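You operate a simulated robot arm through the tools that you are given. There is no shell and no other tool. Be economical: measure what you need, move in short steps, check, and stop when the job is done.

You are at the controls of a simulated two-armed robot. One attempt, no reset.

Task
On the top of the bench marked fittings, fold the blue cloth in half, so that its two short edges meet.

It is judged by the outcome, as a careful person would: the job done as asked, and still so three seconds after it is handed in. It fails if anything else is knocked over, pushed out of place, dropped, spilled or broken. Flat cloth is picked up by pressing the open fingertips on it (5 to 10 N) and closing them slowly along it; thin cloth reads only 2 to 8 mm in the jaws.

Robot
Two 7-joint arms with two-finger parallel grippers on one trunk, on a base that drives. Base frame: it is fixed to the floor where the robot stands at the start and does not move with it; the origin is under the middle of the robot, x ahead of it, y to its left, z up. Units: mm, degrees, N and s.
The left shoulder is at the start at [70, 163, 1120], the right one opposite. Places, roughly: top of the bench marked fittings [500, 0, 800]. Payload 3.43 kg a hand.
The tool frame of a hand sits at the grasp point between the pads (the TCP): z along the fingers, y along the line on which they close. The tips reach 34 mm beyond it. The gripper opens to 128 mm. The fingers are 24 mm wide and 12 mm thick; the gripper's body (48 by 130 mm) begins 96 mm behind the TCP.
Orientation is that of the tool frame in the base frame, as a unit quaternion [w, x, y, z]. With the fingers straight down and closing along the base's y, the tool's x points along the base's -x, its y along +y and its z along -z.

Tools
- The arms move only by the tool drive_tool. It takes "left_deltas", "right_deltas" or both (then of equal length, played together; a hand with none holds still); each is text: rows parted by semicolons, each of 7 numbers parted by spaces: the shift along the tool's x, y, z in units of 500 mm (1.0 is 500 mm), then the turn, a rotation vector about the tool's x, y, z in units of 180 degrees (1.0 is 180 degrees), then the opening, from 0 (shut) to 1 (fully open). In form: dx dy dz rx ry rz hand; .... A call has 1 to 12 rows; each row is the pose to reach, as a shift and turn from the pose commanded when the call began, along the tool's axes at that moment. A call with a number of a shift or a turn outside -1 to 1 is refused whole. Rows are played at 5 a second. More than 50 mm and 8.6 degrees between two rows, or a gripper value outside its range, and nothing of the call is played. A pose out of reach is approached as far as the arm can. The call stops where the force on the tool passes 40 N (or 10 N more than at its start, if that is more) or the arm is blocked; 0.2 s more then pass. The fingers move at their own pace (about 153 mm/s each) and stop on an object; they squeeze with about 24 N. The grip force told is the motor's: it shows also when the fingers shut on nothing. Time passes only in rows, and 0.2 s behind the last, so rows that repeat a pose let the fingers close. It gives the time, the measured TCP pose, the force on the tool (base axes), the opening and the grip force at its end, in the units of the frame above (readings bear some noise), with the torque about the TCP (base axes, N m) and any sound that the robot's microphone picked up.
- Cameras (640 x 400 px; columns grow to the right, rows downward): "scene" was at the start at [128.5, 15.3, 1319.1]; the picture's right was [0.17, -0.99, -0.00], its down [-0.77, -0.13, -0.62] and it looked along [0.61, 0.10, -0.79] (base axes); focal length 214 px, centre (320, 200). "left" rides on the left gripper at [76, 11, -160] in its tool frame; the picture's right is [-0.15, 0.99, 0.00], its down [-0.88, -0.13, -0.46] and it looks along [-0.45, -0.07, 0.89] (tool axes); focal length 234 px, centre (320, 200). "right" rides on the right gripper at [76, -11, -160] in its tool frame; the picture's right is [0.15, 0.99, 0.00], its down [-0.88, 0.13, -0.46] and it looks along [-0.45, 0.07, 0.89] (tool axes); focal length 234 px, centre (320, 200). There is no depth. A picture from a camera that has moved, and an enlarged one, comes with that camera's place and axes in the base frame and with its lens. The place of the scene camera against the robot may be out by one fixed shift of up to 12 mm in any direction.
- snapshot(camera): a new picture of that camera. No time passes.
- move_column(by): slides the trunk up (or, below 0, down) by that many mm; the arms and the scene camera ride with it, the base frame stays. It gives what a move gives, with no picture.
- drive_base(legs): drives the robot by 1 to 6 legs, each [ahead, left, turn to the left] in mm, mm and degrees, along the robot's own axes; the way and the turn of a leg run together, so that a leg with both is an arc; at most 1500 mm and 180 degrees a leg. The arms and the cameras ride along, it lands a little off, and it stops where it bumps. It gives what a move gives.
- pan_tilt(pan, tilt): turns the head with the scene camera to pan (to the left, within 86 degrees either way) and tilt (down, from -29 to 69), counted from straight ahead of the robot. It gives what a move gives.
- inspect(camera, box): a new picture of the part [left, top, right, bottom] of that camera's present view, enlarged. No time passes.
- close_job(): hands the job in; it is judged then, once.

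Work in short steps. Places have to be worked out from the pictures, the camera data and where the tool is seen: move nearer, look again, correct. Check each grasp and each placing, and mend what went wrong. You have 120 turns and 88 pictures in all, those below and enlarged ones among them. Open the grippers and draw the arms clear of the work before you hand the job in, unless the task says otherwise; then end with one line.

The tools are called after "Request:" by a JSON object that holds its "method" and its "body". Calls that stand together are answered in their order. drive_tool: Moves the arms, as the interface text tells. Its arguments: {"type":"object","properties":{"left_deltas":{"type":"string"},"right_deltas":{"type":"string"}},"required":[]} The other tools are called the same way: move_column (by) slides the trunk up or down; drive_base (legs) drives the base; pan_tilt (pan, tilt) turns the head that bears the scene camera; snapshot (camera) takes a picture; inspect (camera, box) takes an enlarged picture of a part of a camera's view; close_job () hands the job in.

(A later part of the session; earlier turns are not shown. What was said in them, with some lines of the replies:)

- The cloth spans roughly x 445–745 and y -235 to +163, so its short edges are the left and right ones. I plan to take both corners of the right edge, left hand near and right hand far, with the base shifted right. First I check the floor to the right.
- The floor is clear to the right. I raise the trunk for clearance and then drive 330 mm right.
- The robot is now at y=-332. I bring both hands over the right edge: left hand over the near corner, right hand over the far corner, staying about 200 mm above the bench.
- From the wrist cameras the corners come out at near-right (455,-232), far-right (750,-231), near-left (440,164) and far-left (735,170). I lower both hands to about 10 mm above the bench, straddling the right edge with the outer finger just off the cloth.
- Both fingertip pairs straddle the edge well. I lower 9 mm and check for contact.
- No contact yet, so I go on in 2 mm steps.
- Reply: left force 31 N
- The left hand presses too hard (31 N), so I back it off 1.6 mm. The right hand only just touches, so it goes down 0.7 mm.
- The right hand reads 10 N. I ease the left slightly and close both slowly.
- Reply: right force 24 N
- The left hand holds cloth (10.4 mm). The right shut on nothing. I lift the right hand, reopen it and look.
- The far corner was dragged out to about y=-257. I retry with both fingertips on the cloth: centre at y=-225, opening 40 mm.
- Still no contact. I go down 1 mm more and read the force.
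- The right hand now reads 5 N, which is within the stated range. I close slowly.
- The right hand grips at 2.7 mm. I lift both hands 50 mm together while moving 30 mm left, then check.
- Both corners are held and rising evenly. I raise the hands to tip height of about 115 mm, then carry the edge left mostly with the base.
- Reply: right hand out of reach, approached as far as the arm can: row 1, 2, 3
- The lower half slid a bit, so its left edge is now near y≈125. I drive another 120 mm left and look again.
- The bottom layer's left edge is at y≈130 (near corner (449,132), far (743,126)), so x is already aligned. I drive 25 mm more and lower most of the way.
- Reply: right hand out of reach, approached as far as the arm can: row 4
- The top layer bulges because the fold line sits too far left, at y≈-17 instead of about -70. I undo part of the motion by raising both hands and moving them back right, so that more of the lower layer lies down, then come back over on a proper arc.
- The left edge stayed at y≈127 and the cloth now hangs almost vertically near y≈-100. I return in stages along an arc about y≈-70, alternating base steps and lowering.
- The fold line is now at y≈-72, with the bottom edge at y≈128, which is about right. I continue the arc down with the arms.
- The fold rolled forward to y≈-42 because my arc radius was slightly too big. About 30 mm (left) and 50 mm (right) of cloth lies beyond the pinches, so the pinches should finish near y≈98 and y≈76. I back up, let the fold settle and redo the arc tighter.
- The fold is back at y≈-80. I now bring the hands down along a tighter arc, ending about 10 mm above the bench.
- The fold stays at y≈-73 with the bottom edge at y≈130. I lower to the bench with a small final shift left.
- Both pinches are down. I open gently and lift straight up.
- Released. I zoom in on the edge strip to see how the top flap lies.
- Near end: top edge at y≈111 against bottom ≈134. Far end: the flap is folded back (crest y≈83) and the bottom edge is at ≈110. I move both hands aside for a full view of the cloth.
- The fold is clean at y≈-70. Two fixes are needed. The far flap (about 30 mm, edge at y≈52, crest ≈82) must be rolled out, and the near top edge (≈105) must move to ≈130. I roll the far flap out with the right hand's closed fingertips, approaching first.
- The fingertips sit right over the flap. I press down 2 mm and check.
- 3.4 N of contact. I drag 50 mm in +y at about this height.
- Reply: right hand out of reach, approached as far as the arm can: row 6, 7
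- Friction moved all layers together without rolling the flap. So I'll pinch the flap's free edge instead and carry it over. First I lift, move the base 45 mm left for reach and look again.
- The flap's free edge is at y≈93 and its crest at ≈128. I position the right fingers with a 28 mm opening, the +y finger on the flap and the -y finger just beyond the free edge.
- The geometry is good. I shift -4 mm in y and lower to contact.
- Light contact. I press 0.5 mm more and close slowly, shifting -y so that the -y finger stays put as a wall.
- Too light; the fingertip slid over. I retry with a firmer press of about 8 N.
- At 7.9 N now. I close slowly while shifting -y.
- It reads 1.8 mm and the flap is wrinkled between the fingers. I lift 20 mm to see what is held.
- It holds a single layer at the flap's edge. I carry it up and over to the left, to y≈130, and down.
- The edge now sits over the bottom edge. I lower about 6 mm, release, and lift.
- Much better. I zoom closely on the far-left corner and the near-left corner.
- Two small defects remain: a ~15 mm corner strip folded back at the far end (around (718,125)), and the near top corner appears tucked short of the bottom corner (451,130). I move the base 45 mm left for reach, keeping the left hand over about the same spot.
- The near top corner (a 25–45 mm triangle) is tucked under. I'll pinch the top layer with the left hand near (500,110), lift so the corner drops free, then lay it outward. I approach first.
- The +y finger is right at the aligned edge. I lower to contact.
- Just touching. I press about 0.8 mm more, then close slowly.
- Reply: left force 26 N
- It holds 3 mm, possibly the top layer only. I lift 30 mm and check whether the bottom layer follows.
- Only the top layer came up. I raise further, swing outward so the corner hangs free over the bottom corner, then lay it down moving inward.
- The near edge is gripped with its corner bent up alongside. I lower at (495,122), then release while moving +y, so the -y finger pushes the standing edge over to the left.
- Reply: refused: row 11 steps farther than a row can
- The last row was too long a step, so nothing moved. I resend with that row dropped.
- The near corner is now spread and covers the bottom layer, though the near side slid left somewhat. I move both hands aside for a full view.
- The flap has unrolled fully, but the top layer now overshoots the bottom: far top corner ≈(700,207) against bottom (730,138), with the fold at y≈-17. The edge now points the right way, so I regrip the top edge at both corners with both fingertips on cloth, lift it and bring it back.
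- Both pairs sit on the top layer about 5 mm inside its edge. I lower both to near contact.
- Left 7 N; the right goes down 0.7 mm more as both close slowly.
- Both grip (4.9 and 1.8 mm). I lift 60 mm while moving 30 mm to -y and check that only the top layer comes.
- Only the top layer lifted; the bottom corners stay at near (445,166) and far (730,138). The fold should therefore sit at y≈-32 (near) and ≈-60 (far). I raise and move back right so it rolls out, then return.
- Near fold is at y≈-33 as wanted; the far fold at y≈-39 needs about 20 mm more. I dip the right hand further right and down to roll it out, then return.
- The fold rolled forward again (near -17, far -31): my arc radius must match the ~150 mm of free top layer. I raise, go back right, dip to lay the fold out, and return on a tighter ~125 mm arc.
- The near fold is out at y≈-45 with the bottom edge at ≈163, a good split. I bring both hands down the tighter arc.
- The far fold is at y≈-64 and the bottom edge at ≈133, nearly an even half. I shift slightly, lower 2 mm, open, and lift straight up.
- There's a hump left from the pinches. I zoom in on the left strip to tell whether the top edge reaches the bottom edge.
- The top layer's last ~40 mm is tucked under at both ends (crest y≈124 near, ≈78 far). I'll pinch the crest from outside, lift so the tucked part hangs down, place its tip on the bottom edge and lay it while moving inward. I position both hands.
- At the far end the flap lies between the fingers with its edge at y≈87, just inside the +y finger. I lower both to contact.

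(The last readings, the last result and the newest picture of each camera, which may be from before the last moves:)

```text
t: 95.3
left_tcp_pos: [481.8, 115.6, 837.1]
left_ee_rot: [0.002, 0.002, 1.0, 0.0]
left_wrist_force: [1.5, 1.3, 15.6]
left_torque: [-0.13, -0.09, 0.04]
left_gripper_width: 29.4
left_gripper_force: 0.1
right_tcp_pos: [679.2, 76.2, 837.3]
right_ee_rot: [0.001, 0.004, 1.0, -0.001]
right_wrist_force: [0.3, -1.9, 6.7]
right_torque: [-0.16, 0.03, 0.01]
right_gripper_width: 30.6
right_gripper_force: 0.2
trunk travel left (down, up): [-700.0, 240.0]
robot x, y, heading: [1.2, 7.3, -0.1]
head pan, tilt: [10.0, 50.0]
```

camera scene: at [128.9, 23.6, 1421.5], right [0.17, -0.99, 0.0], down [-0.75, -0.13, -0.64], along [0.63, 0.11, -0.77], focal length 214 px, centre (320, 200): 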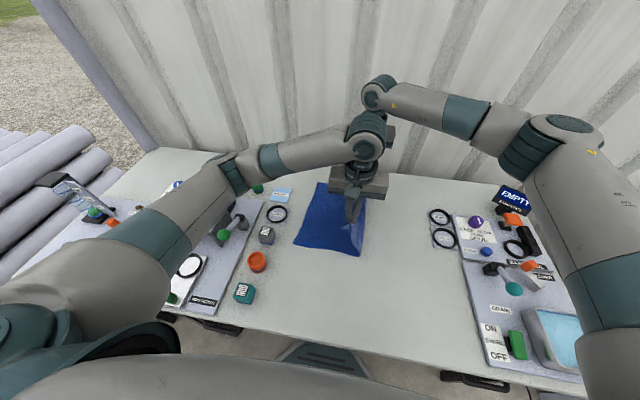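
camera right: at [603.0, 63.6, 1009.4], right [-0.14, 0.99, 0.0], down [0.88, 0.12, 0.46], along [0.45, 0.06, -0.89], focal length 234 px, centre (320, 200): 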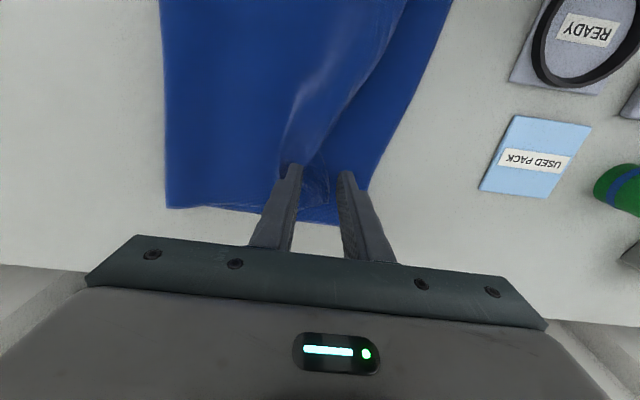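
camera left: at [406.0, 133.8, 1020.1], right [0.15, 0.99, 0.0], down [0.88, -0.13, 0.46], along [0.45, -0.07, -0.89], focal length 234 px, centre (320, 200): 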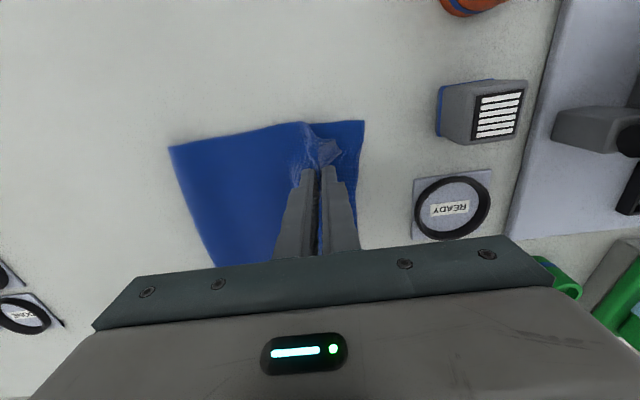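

Left 16 N (eased by 0.5 mm), right 7 N. I close slowly while shifting +y so the outer fingers act as walls.

Request:
{"method": "drive_tool", "body": {"left_deltas": "0 0.003 -0.001 0 0 0 0.21;0 0.006 -0.001 0 0 0 0.185;0 0.009 -0.001 0 0 0 0.16;0 0.012 -0.001 0 0 0 0.135;0 0.015 -0.001 0 0 0 0.11;0 0.018 -0.001 0 0 0 0.085;0 0.021 -0.001 0 0 0 0.06;0 0.024 -0.001 0 0 0 0.03;0 0.026 -0.001 0 0 0 0;0 0.026 -0.001 0 0 0 0", "right_deltas": "0 0.003 0 0 0 0 0.21;0 0.006 0 0 0 0 0.185;0 0.009 0 0 0 0 0.16;0 0.012 0 0 0 0 0.135;0 0.015 0 0 0 0 0.11;0 0.018 0 0 0 0 0.085;0 0.021 0 0 0 0 0.06;0 0.024 0 0 0 0 0.03;0 0.026 0 0 0 0 0;0 0.026 0 0 0 0 0"}}

```text
t: 97.5
left_tcp_pos: [479.6, 127.9, 835.8]
left_ee_rot: [0.002, 0.001, 1.0, 0.0]
left_wrist_force: [1.4, -0.7, 2.2]
left_torque: [-0.02, -0.01, 0.03]
left_gripper_width: 7.6
left_gripper_force: 24.0
right_tcp_pos: [675.9, 87.5, 837.7]
right_ee_rot: [0.001, 0.004, 1.0, 0.001]
right_wrist_force: [1.6, -6.0, 31.3]
right_torque: [-0.23, 0.13, 0.04]
right_gripper_width: 3.0
right_gripper_force: 24.6
trunk travel left (down, up): [-700.0, 240.0]
robot x, y, heading: [-2.0, 10.0, -0.3]
head pan, tilt: [10.0, 50.0]
```

Both gripped (7.6 and 3.0 mm). I lift 55 mm and check the left hand, since 7.6 mm may include the bottom layer.

Request:
{"method": "drive_tool", "body": {"left_deltas": "0 0 -0.03 0 0 0 0;0 0 -0.07 0 0 0 0;0 0.01 -0.11 0 0 0 0;0 0.02 -0.11 0 0 0 0", "right_deltas": "0 0 -0.03 0 0 0 0;0 0.01 -0.06 0 0 0 0;0 0.03 -0.08 0 0 0 0;0 0.05 -0.08 0 0 0 0"}}

Request:
{"method": "snapshot", "body": {"camera": "left"}}

```text
t: 98.5
left_tcp_pos: [482.6, 140.6, 888.5]
left_ee_rot: [-0.001, 0.002, 1.0, -0.001]
left_wrist_force: [0.2, 0.1, -0.1]
left_torque: [-0.01, -0.02, 0.01]
left_gripper_width: 7.3
left_gripper_force: 23.7
right_tcp_pos: [678.0, 115.1, 873.6]
right_ee_rot: [0.0, 0.003, 1.0, -0.001]
right_wrist_force: [-1.0, 0.4, -0.1]
right_torque: [-0.04, 0.03, 0.04]
right_gripper_width: 2.1
right_gripper_force: 24.3
trunk travel left (down, up): [-700.0, 240.0]
robot x, y, heading: [-1.9, 6.3, -0.4]
head pan, tilt: [10.0, 50.0]
```

```text
2 pictures are left
camera left: at [406.5, 152.7, 1048.5], right [0.15, 0.99, 0.0], down [0.88, -0.13, 0.46], along [0.45, -0.07, -0.89], focal length 234 px, centre (320, 200)
```

left: 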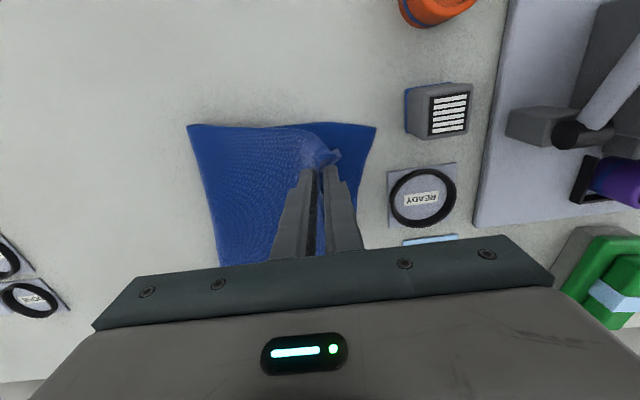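

The whole near side slid left as a unit (fold ≈12, bottom corner ≈(456,203)), so it is still an even half, and the held flap now points outward. I carry both pinches out over the bottom edge, touch the tips down, then lay inward, release and lift.

Request:
{"method": "drive_tool", "body": {"left_deltas": "0 0.044 0.01 0 0 0 0;0 0.09 0.03 0 0 0 0;0 0.09 0.06 0 0 0 0;0 0.07 0.076 0 0 0 0;0 0.05 0.092 0 0 0 0;0 0.034 0.102 0 0 0 0;0 0.034 0.102 0 0 0 0.1;0 0.034 0.102 0 0 0 0.17;0 0.034 0.102 0 0 0 0.24;0 0.034 0.03 0 0 0 0.24;0 0.034 -0.05 0 0 0 0.24;0 0.034 -0.1 0 0 0 0.24", "right_deltas": "0 0.02 0.01 0 0 0 0;0 0.044 0.024 0 0 0 0;0 0.044 0.04 0 0 0 0;0 0.032 0.052 0 0 0 0;0 0.02 0.064 0 0 0 0;0 0.01 0.073 0 0 0 0;0 0.01 0.073 0 0 0 0.06;0 0.01 0.073 0 0 0 0.14;0 0.01 0.073 0 0 0 0.22;0 0.01 0 0 0 0 0.22;0 0.01 -0.08 0 0 0 0.22;0 0.01 -0.15 0 0 0 0.22"}}

Request:
{"method": "drive_tool", "body": {"left_deltas": "0.05 0.03 -0.02 0 0 0 0.2;0.1 0.06 -0.04 0 0 0 0.2;0.16 0.08 -0.06 0 0 0 0.2;0.22 0.1 -0.08 0 0 0 0.2", "right_deltas": "0 -0.08 -0.02 0 0 0 0.2;0 -0.16 -0.04 0 0 0 0.2;0 -0.25 -0.06 0 0 0 0.2;0 -0.33 -0.06 0 0 0 0.2"}}

Request:
{"method": "inspect", "body": {"camera": "scene", "box": [260, 165, 370, 260]}}

```text
t: 101.1
left_tcp_pos: [479.5, 157.2, 941.5]
left_ee_rot: [0.001, 0.002, 1.0, -0.001]
left_wrist_force: [-0.8, 0.8, -0.3]
left_torque: [0.02, 0.0, 0.0]
left_gripper_width: 30.7
left_gripper_force: 0.0
right_tcp_pos: [678.0, 117.7, 948.7]
right_ee_rot: [0.0, 0.003, 1.0, 0.0]
right_wrist_force: [-1.0, -1.1, -0.4]
right_torque: [-0.01, -0.02, -0.01]
right_gripper_width: 28.2
right_gripper_force: 0.0
trunk travel left (down, up): [-700.0, 240.0]
robot x, y, heading: [-0.3, 9.3, -0.3]
head pan, tilt: [10.0, 50.0]
```

```text
t: 102.1
left_tcp_pos: [377.7, 204.9, 981.3]
left_ee_rot: [0.0, 0.002, 1.0, 0.0]
left_wrist_force: [0.3, 0.1, 0.3]
left_torque: [0.04, -0.04, -0.01]
left_gripper_width: 25.8
left_gripper_force: 0.1
left hand out of reach, approached as far as the arm can: row 4
right_tcp_pos: [677.1, -48.5, 975.1]
right_ee_rot: [0.0, 0.003, 1.0, 0.0]
right_wrist_force: [0.5, -0.2, 0.5]
right_torque: [0.02, 0.01, 0.03]
right_gripper_width: 25.7
right_gripper_force: 0.0
trunk travel left (down, up): [-700.0, 240.0]
robot x, y, heading: [1.4, 4.6, 0.1]
head pan, tilt: [10.0, 50.0]
```

```text
4.21 times, centred on (315, 212) of scene
camera zoom: at [128.0, 21.4, 1421.6], right [0.17, -0.99, 0.0], down [-0.75, -0.13, -0.64], along [0.63, 0.11, -0.77], focal length 903 px, centre (341, 147)
```

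zoom: 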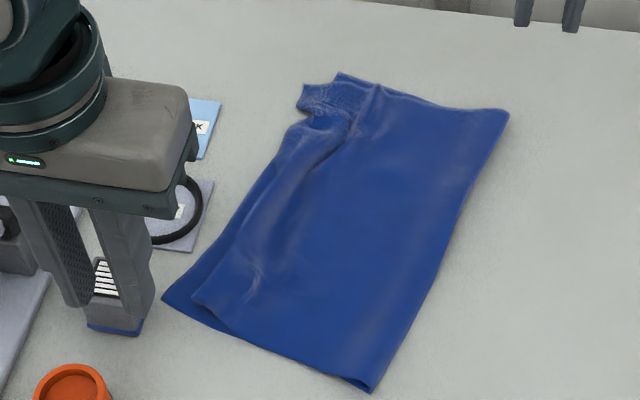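

The fold holds, but the near top corner falls ≈25 mm short of the bottom corner ((460,195) against (462,220)), and the far top corner sits ≈28 mm off in x and y ((698,157) against (726,129)). I make one correction on each: re-pinch the top layer only, lift, shift, lay down. Approach first.

Request:
{"method": "drive_tool", "body": {"left_deltas": "-0.04 -0.02 0 0 0 0 0.235;-0.08 -0.04 0.03 0 0 0 0.235;-0.12 -0.06 0.08 0 0 0 0.235;-0.16 -0.08 0.13 0 0 0 0.235;-0.204 -0.1 0.18 0 0 0 0.235;-0.204 -0.1 0.23 0 0 0 0.235;-0.204 -0.1 0.265 0 0 0 0.235", "right_deltas": "0 0.08 0 0 0 0 0.235;0 0.16 0.01 0 0 0 0.235;0 0.24 0.03 0 0 0 0.235;-0.008 0.31 0.06 0 0 0 0.235;-0.016 0.377 0.11 0 0 0 0.235;-0.016 0.377 0.17 0 0 0 0.235;-0.016 0.377 0.235 0 0 0 0.235"}}

```text
t: 103.7
left_tcp_pos: [480.2, 153.5, 849.4]
left_ee_rot: [0.0, 0.001, 1.0, -0.001]
left_wrist_force: [-0.4, -0.1, -0.5]
left_torque: [0.0, -0.03, 0.02]
left_gripper_width: 30.1
left_gripper_force: 0.1
right_tcp_pos: [688.7, 142.5, 859.0]
right_ee_rot: [-0.001, 0.004, 1.0, -0.001]
right_wrist_force: [-0.6, 0.6, 0.3]
right_torque: [-0.01, 0.0, -0.04]
right_gripper_width: 30.1
right_gripper_force: 0.1
trunk travel left (down, up): [-700.0, 240.0]
robot x, y, heading: [-1.5, 7.4, -0.2]
head pan, tilt: [10.0, 50.0]
```

Positions are as intended. I lower the left to ~838 and the right to ~842, watching the forces, since the far corner is crumpled.

Request:
{"method": "drive_tool", "body": {"left_deltas": "0 0 0.012 0 0 0 0.235;0 0 0.023 0 0 0 0.235", "right_deltas": "0 0 0.018 0 0 0 0.235;0 0 0.034 0 0 0 0.235"}}

Request:
{"method": "drive_tool", "body": {"left_deltas": "0 0 0.002 0 0 0 0.235", "right_deltas": "0 0 0.006 0 0 0 0.235"}}

```text
t: 104.3
left_tcp_pos: [479.6, 153.0, 837.9]
left_ee_rot: [0.002, 0.002, 1.0, -0.001]
left_wrist_force: [1.4, 0.0, 6.8]
left_torque: [0.2, -0.03, -0.07]
left_gripper_width: 29.8
left_gripper_force: 0.0
right_tcp_pos: [687.9, 140.5, 844.2]
right_ee_rot: [0.001, 0.003, 1.0, -0.001]
right_wrist_force: [0.0, 0.2, -0.1]
right_torque: [-0.01, -0.02, 0.03]
right_gripper_width: 30.1
right_gripper_force: 0.1
trunk travel left (down, up): [-700.0, 240.0]
robot x, y, heading: [-2.3, 6.7, -0.1]
head pan, tilt: [10.0, 50.0]
```

```text
t: 104.7
left_tcp_pos: [479.9, 152.9, 837.2]
left_ee_rot: [0.003, 0.001, 1.0, -0.001]
left_wrist_force: [3.0, -0.3, 23.1]
left_torque: [0.53, -0.09, -0.05]
left_gripper_width: 30.2
left_gripper_force: 0.1
right_tcp_pos: [689.2, 140.7, 842.8]
right_ee_rot: [0.001, 0.004, 1.0, -0.001]
right_wrist_force: [0.2, -0.4, 0.7]
right_torque: [0.01, -0.03, -0.05]
right_gripper_width: 29.9
right_gripper_force: 0.2
trunk travel left (down, up): [-700.0, 240.0]
robot x, y, heading: [-1.6, 7.2, -0.2]
head pan, tilt: [10.0, 50.0]
```

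Left is too firm at 23 N, so it comes up 1.2 mm; the right goes down another 3 mm.

Request:
{"method": "drive_tool", "body": {"left_deltas": "0 0 -0.0024 0 0 0 0.235", "right_deltas": "0 0 0.007 0 0 0 0.235"}}

Request:
{"method": "drive_tool", "body": {"right_deltas": "0 0 0.003 0 0 0 0.235"}}

```text
t: 105.1
left_tcp_pos: [479.3, 153.5, 837.9]
left_ee_rot: [0.001, 0.001, 1.0, -0.001]
left_wrist_force: [3.8, -0.1, 16.9]
left_torque: [0.4, -0.11, -0.06]
left_gripper_width: 29.8
left_gripper_force: 0.1
right_tcp_pos: [687.9, 140.8, 838.5]
right_ee_rot: [0.001, 0.003, 1.0, -0.001]
right_wrist_force: [0.0, 0.0, 1.1]
right_torque: [0.0, -0.02, 0.02]
right_gripper_width: 30.1
right_gripper_force: 0.1
trunk travel left (down, up): [-700.0, 240.0]
robot x, y, heading: [-1.6, 5.0, -0.2]
head pan, tilt: [10.0, 50.0]
```

```text
t: 105.5
left_tcp_pos: [478.4, 152.7, 838.7]
left_ee_rot: [0.001, 0.001, 1.0, -0.001]
left_wrist_force: [4.5, -0.7, 16.5]
left_torque: [0.4, -0.12, -0.14]
left_gripper_width: 30.0
left_gripper_force: 0.1
right_tcp_pos: [686.4, 140.6, 838.0]
right_ee_rot: [0.0, 0.003, 1.0, 0.0]
right_wrist_force: [-0.8, -0.8, -0.1]
right_torque: [0.01, 0.01, 0.02]
right_gripper_width: 30.2
right_gripper_force: 0.1
trunk travel left (down, up): [-700.0, 240.0]
robot x, y, heading: [-1.4, 7.0, -0.1]
head pan, tilt: [10.0, 50.0]
```

Request:
{"method": "drive_tool", "body": {"left_deltas": "0 0 -0.0014 0 0 0 0.235", "right_deltas": "0 0 0.003 0 0 0 0.235"}}

```text
t: 105.9
left_tcp_pos: [477.5, 154.1, 838.0]
left_ee_rot: [0.0, 0.002, 1.0, -0.001]
left_wrist_force: [2.2, -1.7, 10.1]
left_torque: [0.23, -0.11, -0.07]
left_gripper_width: 29.4
left_gripper_force: 0.0
right_tcp_pos: [686.3, 141.8, 836.4]
right_ee_rot: [0.001, 0.004, 1.0, 0.0]
right_wrist_force: [-0.6, -1.0, 7.6]
right_torque: [-0.13, -0.05, 0.0]
right_gripper_width: 30.4
right_gripper_force: 0.1
trunk travel left (down, up): [-700.0, 240.0]
robot x, y, heading: [0.9, 6.8, 0.2]
head pan, tilt: [10.0, 50.0]
```

Left 10 N, right 7.6 N. I close both slowly, then lift 15 mm.

Request:
{"method": "drive_tool", "body": {"left_deltas": "0 0 0 0 0 0 0.21;0 0 0 0 0 0 0.18;0 0 0 0 0 0 0.15;0 0 0 0 0 0 0.12;0 0 0 0 0 0 0.09;0 0 0 0 0 0 0.06;0 0 0 0 0 0 0.03;0 0 0 0 0 0 0;0 0 0 0 0 0 0;0 0 -0.03 0 0 0 0", "right_deltas": "0 0 0 0 0 0 0.21;0 0 0 0 0 0 0.18;0 0 0 0 0 0 0.15;0 0 0 0 0 0 0.12;0 0 0 0 0 0 0.09;0 0 0 0 0 0 0.06;0 0 0 0 0 0 0.03;0 0 0 0 0 0 0;0 0 0 0 0 0 0;0 0 -0.03 0 0 0 0"}}

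```text
t: 108.1
left_tcp_pos: [479.3, 155.2, 852.1]
left_ee_rot: [0.0, 0.002, 1.0, -0.001]
left_wrist_force: [0.4, 0.4, 0.3]
left_torque: [0.01, 0.0, -0.03]
left_gripper_width: 2.4
left_gripper_force: 24.0
right_tcp_pos: [686.5, 142.0, 848.0]
right_ee_rot: [-0.002, 0.004, 1.0, -0.001]
right_wrist_force: [-1.0, 1.0, 0.0]
right_torque: [-0.01, 0.01, 0.01]
right_gripper_width: 2.2
right_gripper_force: 24.1
trunk travel left (down, up): [-700.0, 240.0]
robot x, y, heading: [3.6, 8.9, 0.1]
head pan, tilt: [10.0, 50.0]
```

Both hold a two-layer ridge of the top sheet. I lift left to 70 mm so any tucked part drops free, lift right to 45 mm with its shift, and use the last picture on the left view to plan the lay-down.

Request:
{"method": "drive_tool", "body": {"left_deltas": "0 0.01 -0.04 0 0 0 0;0 0.03 -0.08 0 0 0 0;0 0.05 -0.11 0 0 0 0;0 0.05 -0.11 0 0 0 0", "right_deltas": "-0.01 0 -0.03 0 0 0 0;-0.025 -0.01 -0.055 0 0 0 0;-0.04 -0.02 -0.06 0 0 0 0;-0.04 -0.02 -0.06 0 0 0 0"}}

Request:
{"method": "inspect", "body": {"camera": "left", "box": [140, 60, 440, 260]}}

```text
t: 109.1
left_tcp_pos: [480.8, 181.5, 906.9]
left_ee_rot: [0.0, 0.002, 1.0, 0.0]
left_wrist_force: [2.0, -1.1, -0.8]
left_torque: [0.0, -0.03, -0.04]
left_gripper_width: 2.0
left_gripper_force: 24.0
right_tcp_pos: [705.6, 131.5, 880.6]
right_ee_rot: [0.0, 0.003, 1.0, 0.0]
right_wrist_force: [-1.2, 1.2, 0.3]
right_torque: [0.04, 0.04, 0.03]
right_gripper_width: 2.5
right_gripper_force: 24.1
trunk travel left (down, up): [-700.0, 240.0]
robot x, y, heading: [-3.1, 7.7, 0.2]
head pan, tilt: [10.0, 50.0]
```

```text
2.00 times, centred on (290, 160) of left
camera zoom: at [405.1, 193.9, 1066.3], right [0.15, 0.99, 0.0], down [0.88, -0.13, 0.46], along [0.45, -0.07, -0.89], focal length 468 px, centre (380, 280)
```

zoom: 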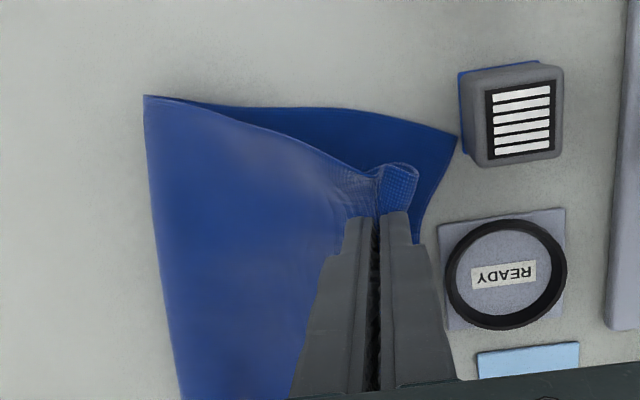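

The bottom near corner is at (458,227), close to the small box, so nothing may be pushed further left. The fold has crept to y≈65 and should be near 30. I roll the near side back on a tight arc with the left hand while the right holds.

Request:
{"method": "drive_tool", "body": {"left_deltas": "0 -0.06 -0.06 0 0 0 0;0 -0.13 -0.1 0 0 0 0;0 -0.21 -0.1 0 0 0 0;0 -0.29 -0.09 0 0 0 0;0 -0.36 -0.08 0 0 0 0;0 -0.36 -0.04 0 0 0 0;0 -0.3 -0.09 0 0 0 0;0 -0.23 -0.084 0 0 0 0;0 -0.16 -0.056 0 0 0 0;0 -0.104 -0.006 0 0 0 0;0 -0.05 0.05 0 0 0 0;0 -0.01 0.086 0 0 0 0"}}

Request:
{"method": "drive_tool", "body": {"left_deltas": "0 0.02 0 0 0 0 0;0 0.02 0.016 0 0 0 0;0 0.014 0.034 0 0 0 0;0 0.008 0.05 0 0 0 0;0 0.008 0.05 0 0 0 0.08;0 0.008 0.05 0 0 0 0.15;0 0.008 0.05 0 0 0 0.22;0 0.008 0 0 0 0 0.22;0 0.008 -0.08 0 0 0 0.22;0 0.008 -0.16 0 0 0 0.22", "right_deltas": "-0.008 0 0.03 0 0 0 0;-0.008 0 0.048 0 0 0 0;-0.008 -0.016 0.068 0 0 0 0;-0.008 -0.034 0.085 0 0 0 0;-0.008 -0.034 0.085 0 0 0 0.08;-0.008 -0.034 0.085 0 0 0 0.15;-0.008 -0.034 0.085 0 0 0 0.22;-0.008 -0.034 0.03 0 0 0 0.22;-0.008 -0.034 -0.05 0 0 0 0.22;-0.008 -0.034 -0.13 0 0 0 0.22"}}

```text
t: 111.7
left_tcp_pos: [480.0, 173.0, 862.7]
left_ee_rot: [0.001, 0.002, 1.0, -0.003]
left_wrist_force: [0.5, 0.7, 0.4]
left_torque: [-0.02, -0.03, 0.0]
left_gripper_width: 2.2
left_gripper_force: 24.2
right_tcp_pos: [705.3, 133.1, 881.5]
right_ee_rot: [0.0, 0.003, 1.0, 0.0]
right_wrist_force: [0.1, 1.2, 0.0]
right_torque: [-0.03, 0.01, -0.05]
right_gripper_width: 2.4
right_gripper_force: 23.9
trunk travel left (down, up): [-700.0, 240.0]
robot x, y, heading: [-0.4, 6.6, 0.1]
head pan, tilt: [10.0, 50.0]
```

```text
t: 113.9
left_tcp_pos: [478.2, 179.9, 946.1]
left_ee_rot: [0.0, 0.002, 1.0, -0.001]
left_wrist_force: [0.3, -2.0, 0.3]
left_torque: [-0.04, -0.02, -0.02]
left_gripper_width: 28.1
left_gripper_force: 0.0
right_tcp_pos: [710.9, 113.0, 945.9]
right_ee_rot: [0.0, 0.004, 1.0, -0.001]
right_wrist_force: [-0.2, 1.0, -0.1]
right_torque: [0.02, -0.03, -0.02]
right_gripper_width: 27.9
right_gripper_force: 0.2
trunk travel left (down, up): [-700.0, 240.0]
robot x, y, heading: [-3.7, 4.3, 0.1]
head pan, tilt: [10.0, 50.0]
```

Both hands released cleanly and the pictures are used up. I raise the trunk to draw the arms clear before handing in.

Request:
{"method": "move_column", "body": {"by": 120}}

Request:
{"method": "close_job", "body": {}}

```text
t: 115.4
left_tcp_pos: [479.6, 180.3, 1067.1]
left_ee_rot: [0.0, 0.002, 1.0, -0.001]
left_wrist_force: [-0.7, -0.9, -0.4]
left_torque: [0.01, -0.01, -0.01]
left_gripper_width: 28.1
left_gripper_force: 0.0
right_tcp_pos: [710.4, 114.2, 1064.4]
right_ee_rot: [0.0, 0.004, 1.0, -0.001]
right_wrist_force: [-0.7, 0.5, 0.2]
right_torque: [0.0, -0.04, 0.0]
right_gripper_width: 28.3
right_gripper_force: 0.1
trunk travel left (down, up): [-820.0, 120.0]
robot x, y, heading: [-3.0, 7.1, -0.2]
head pan, tilt: [10.0, 50.0]
```

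```text
The job is handed in.
```

I folded the blue cloth over, short edge to short edge, and handed it in, but I had no pictures left to check the last correction; before it, the edges were up to about 40 mm off at the corners, the cloth was creased, and one corner lay about 4 mm from the small grey box.
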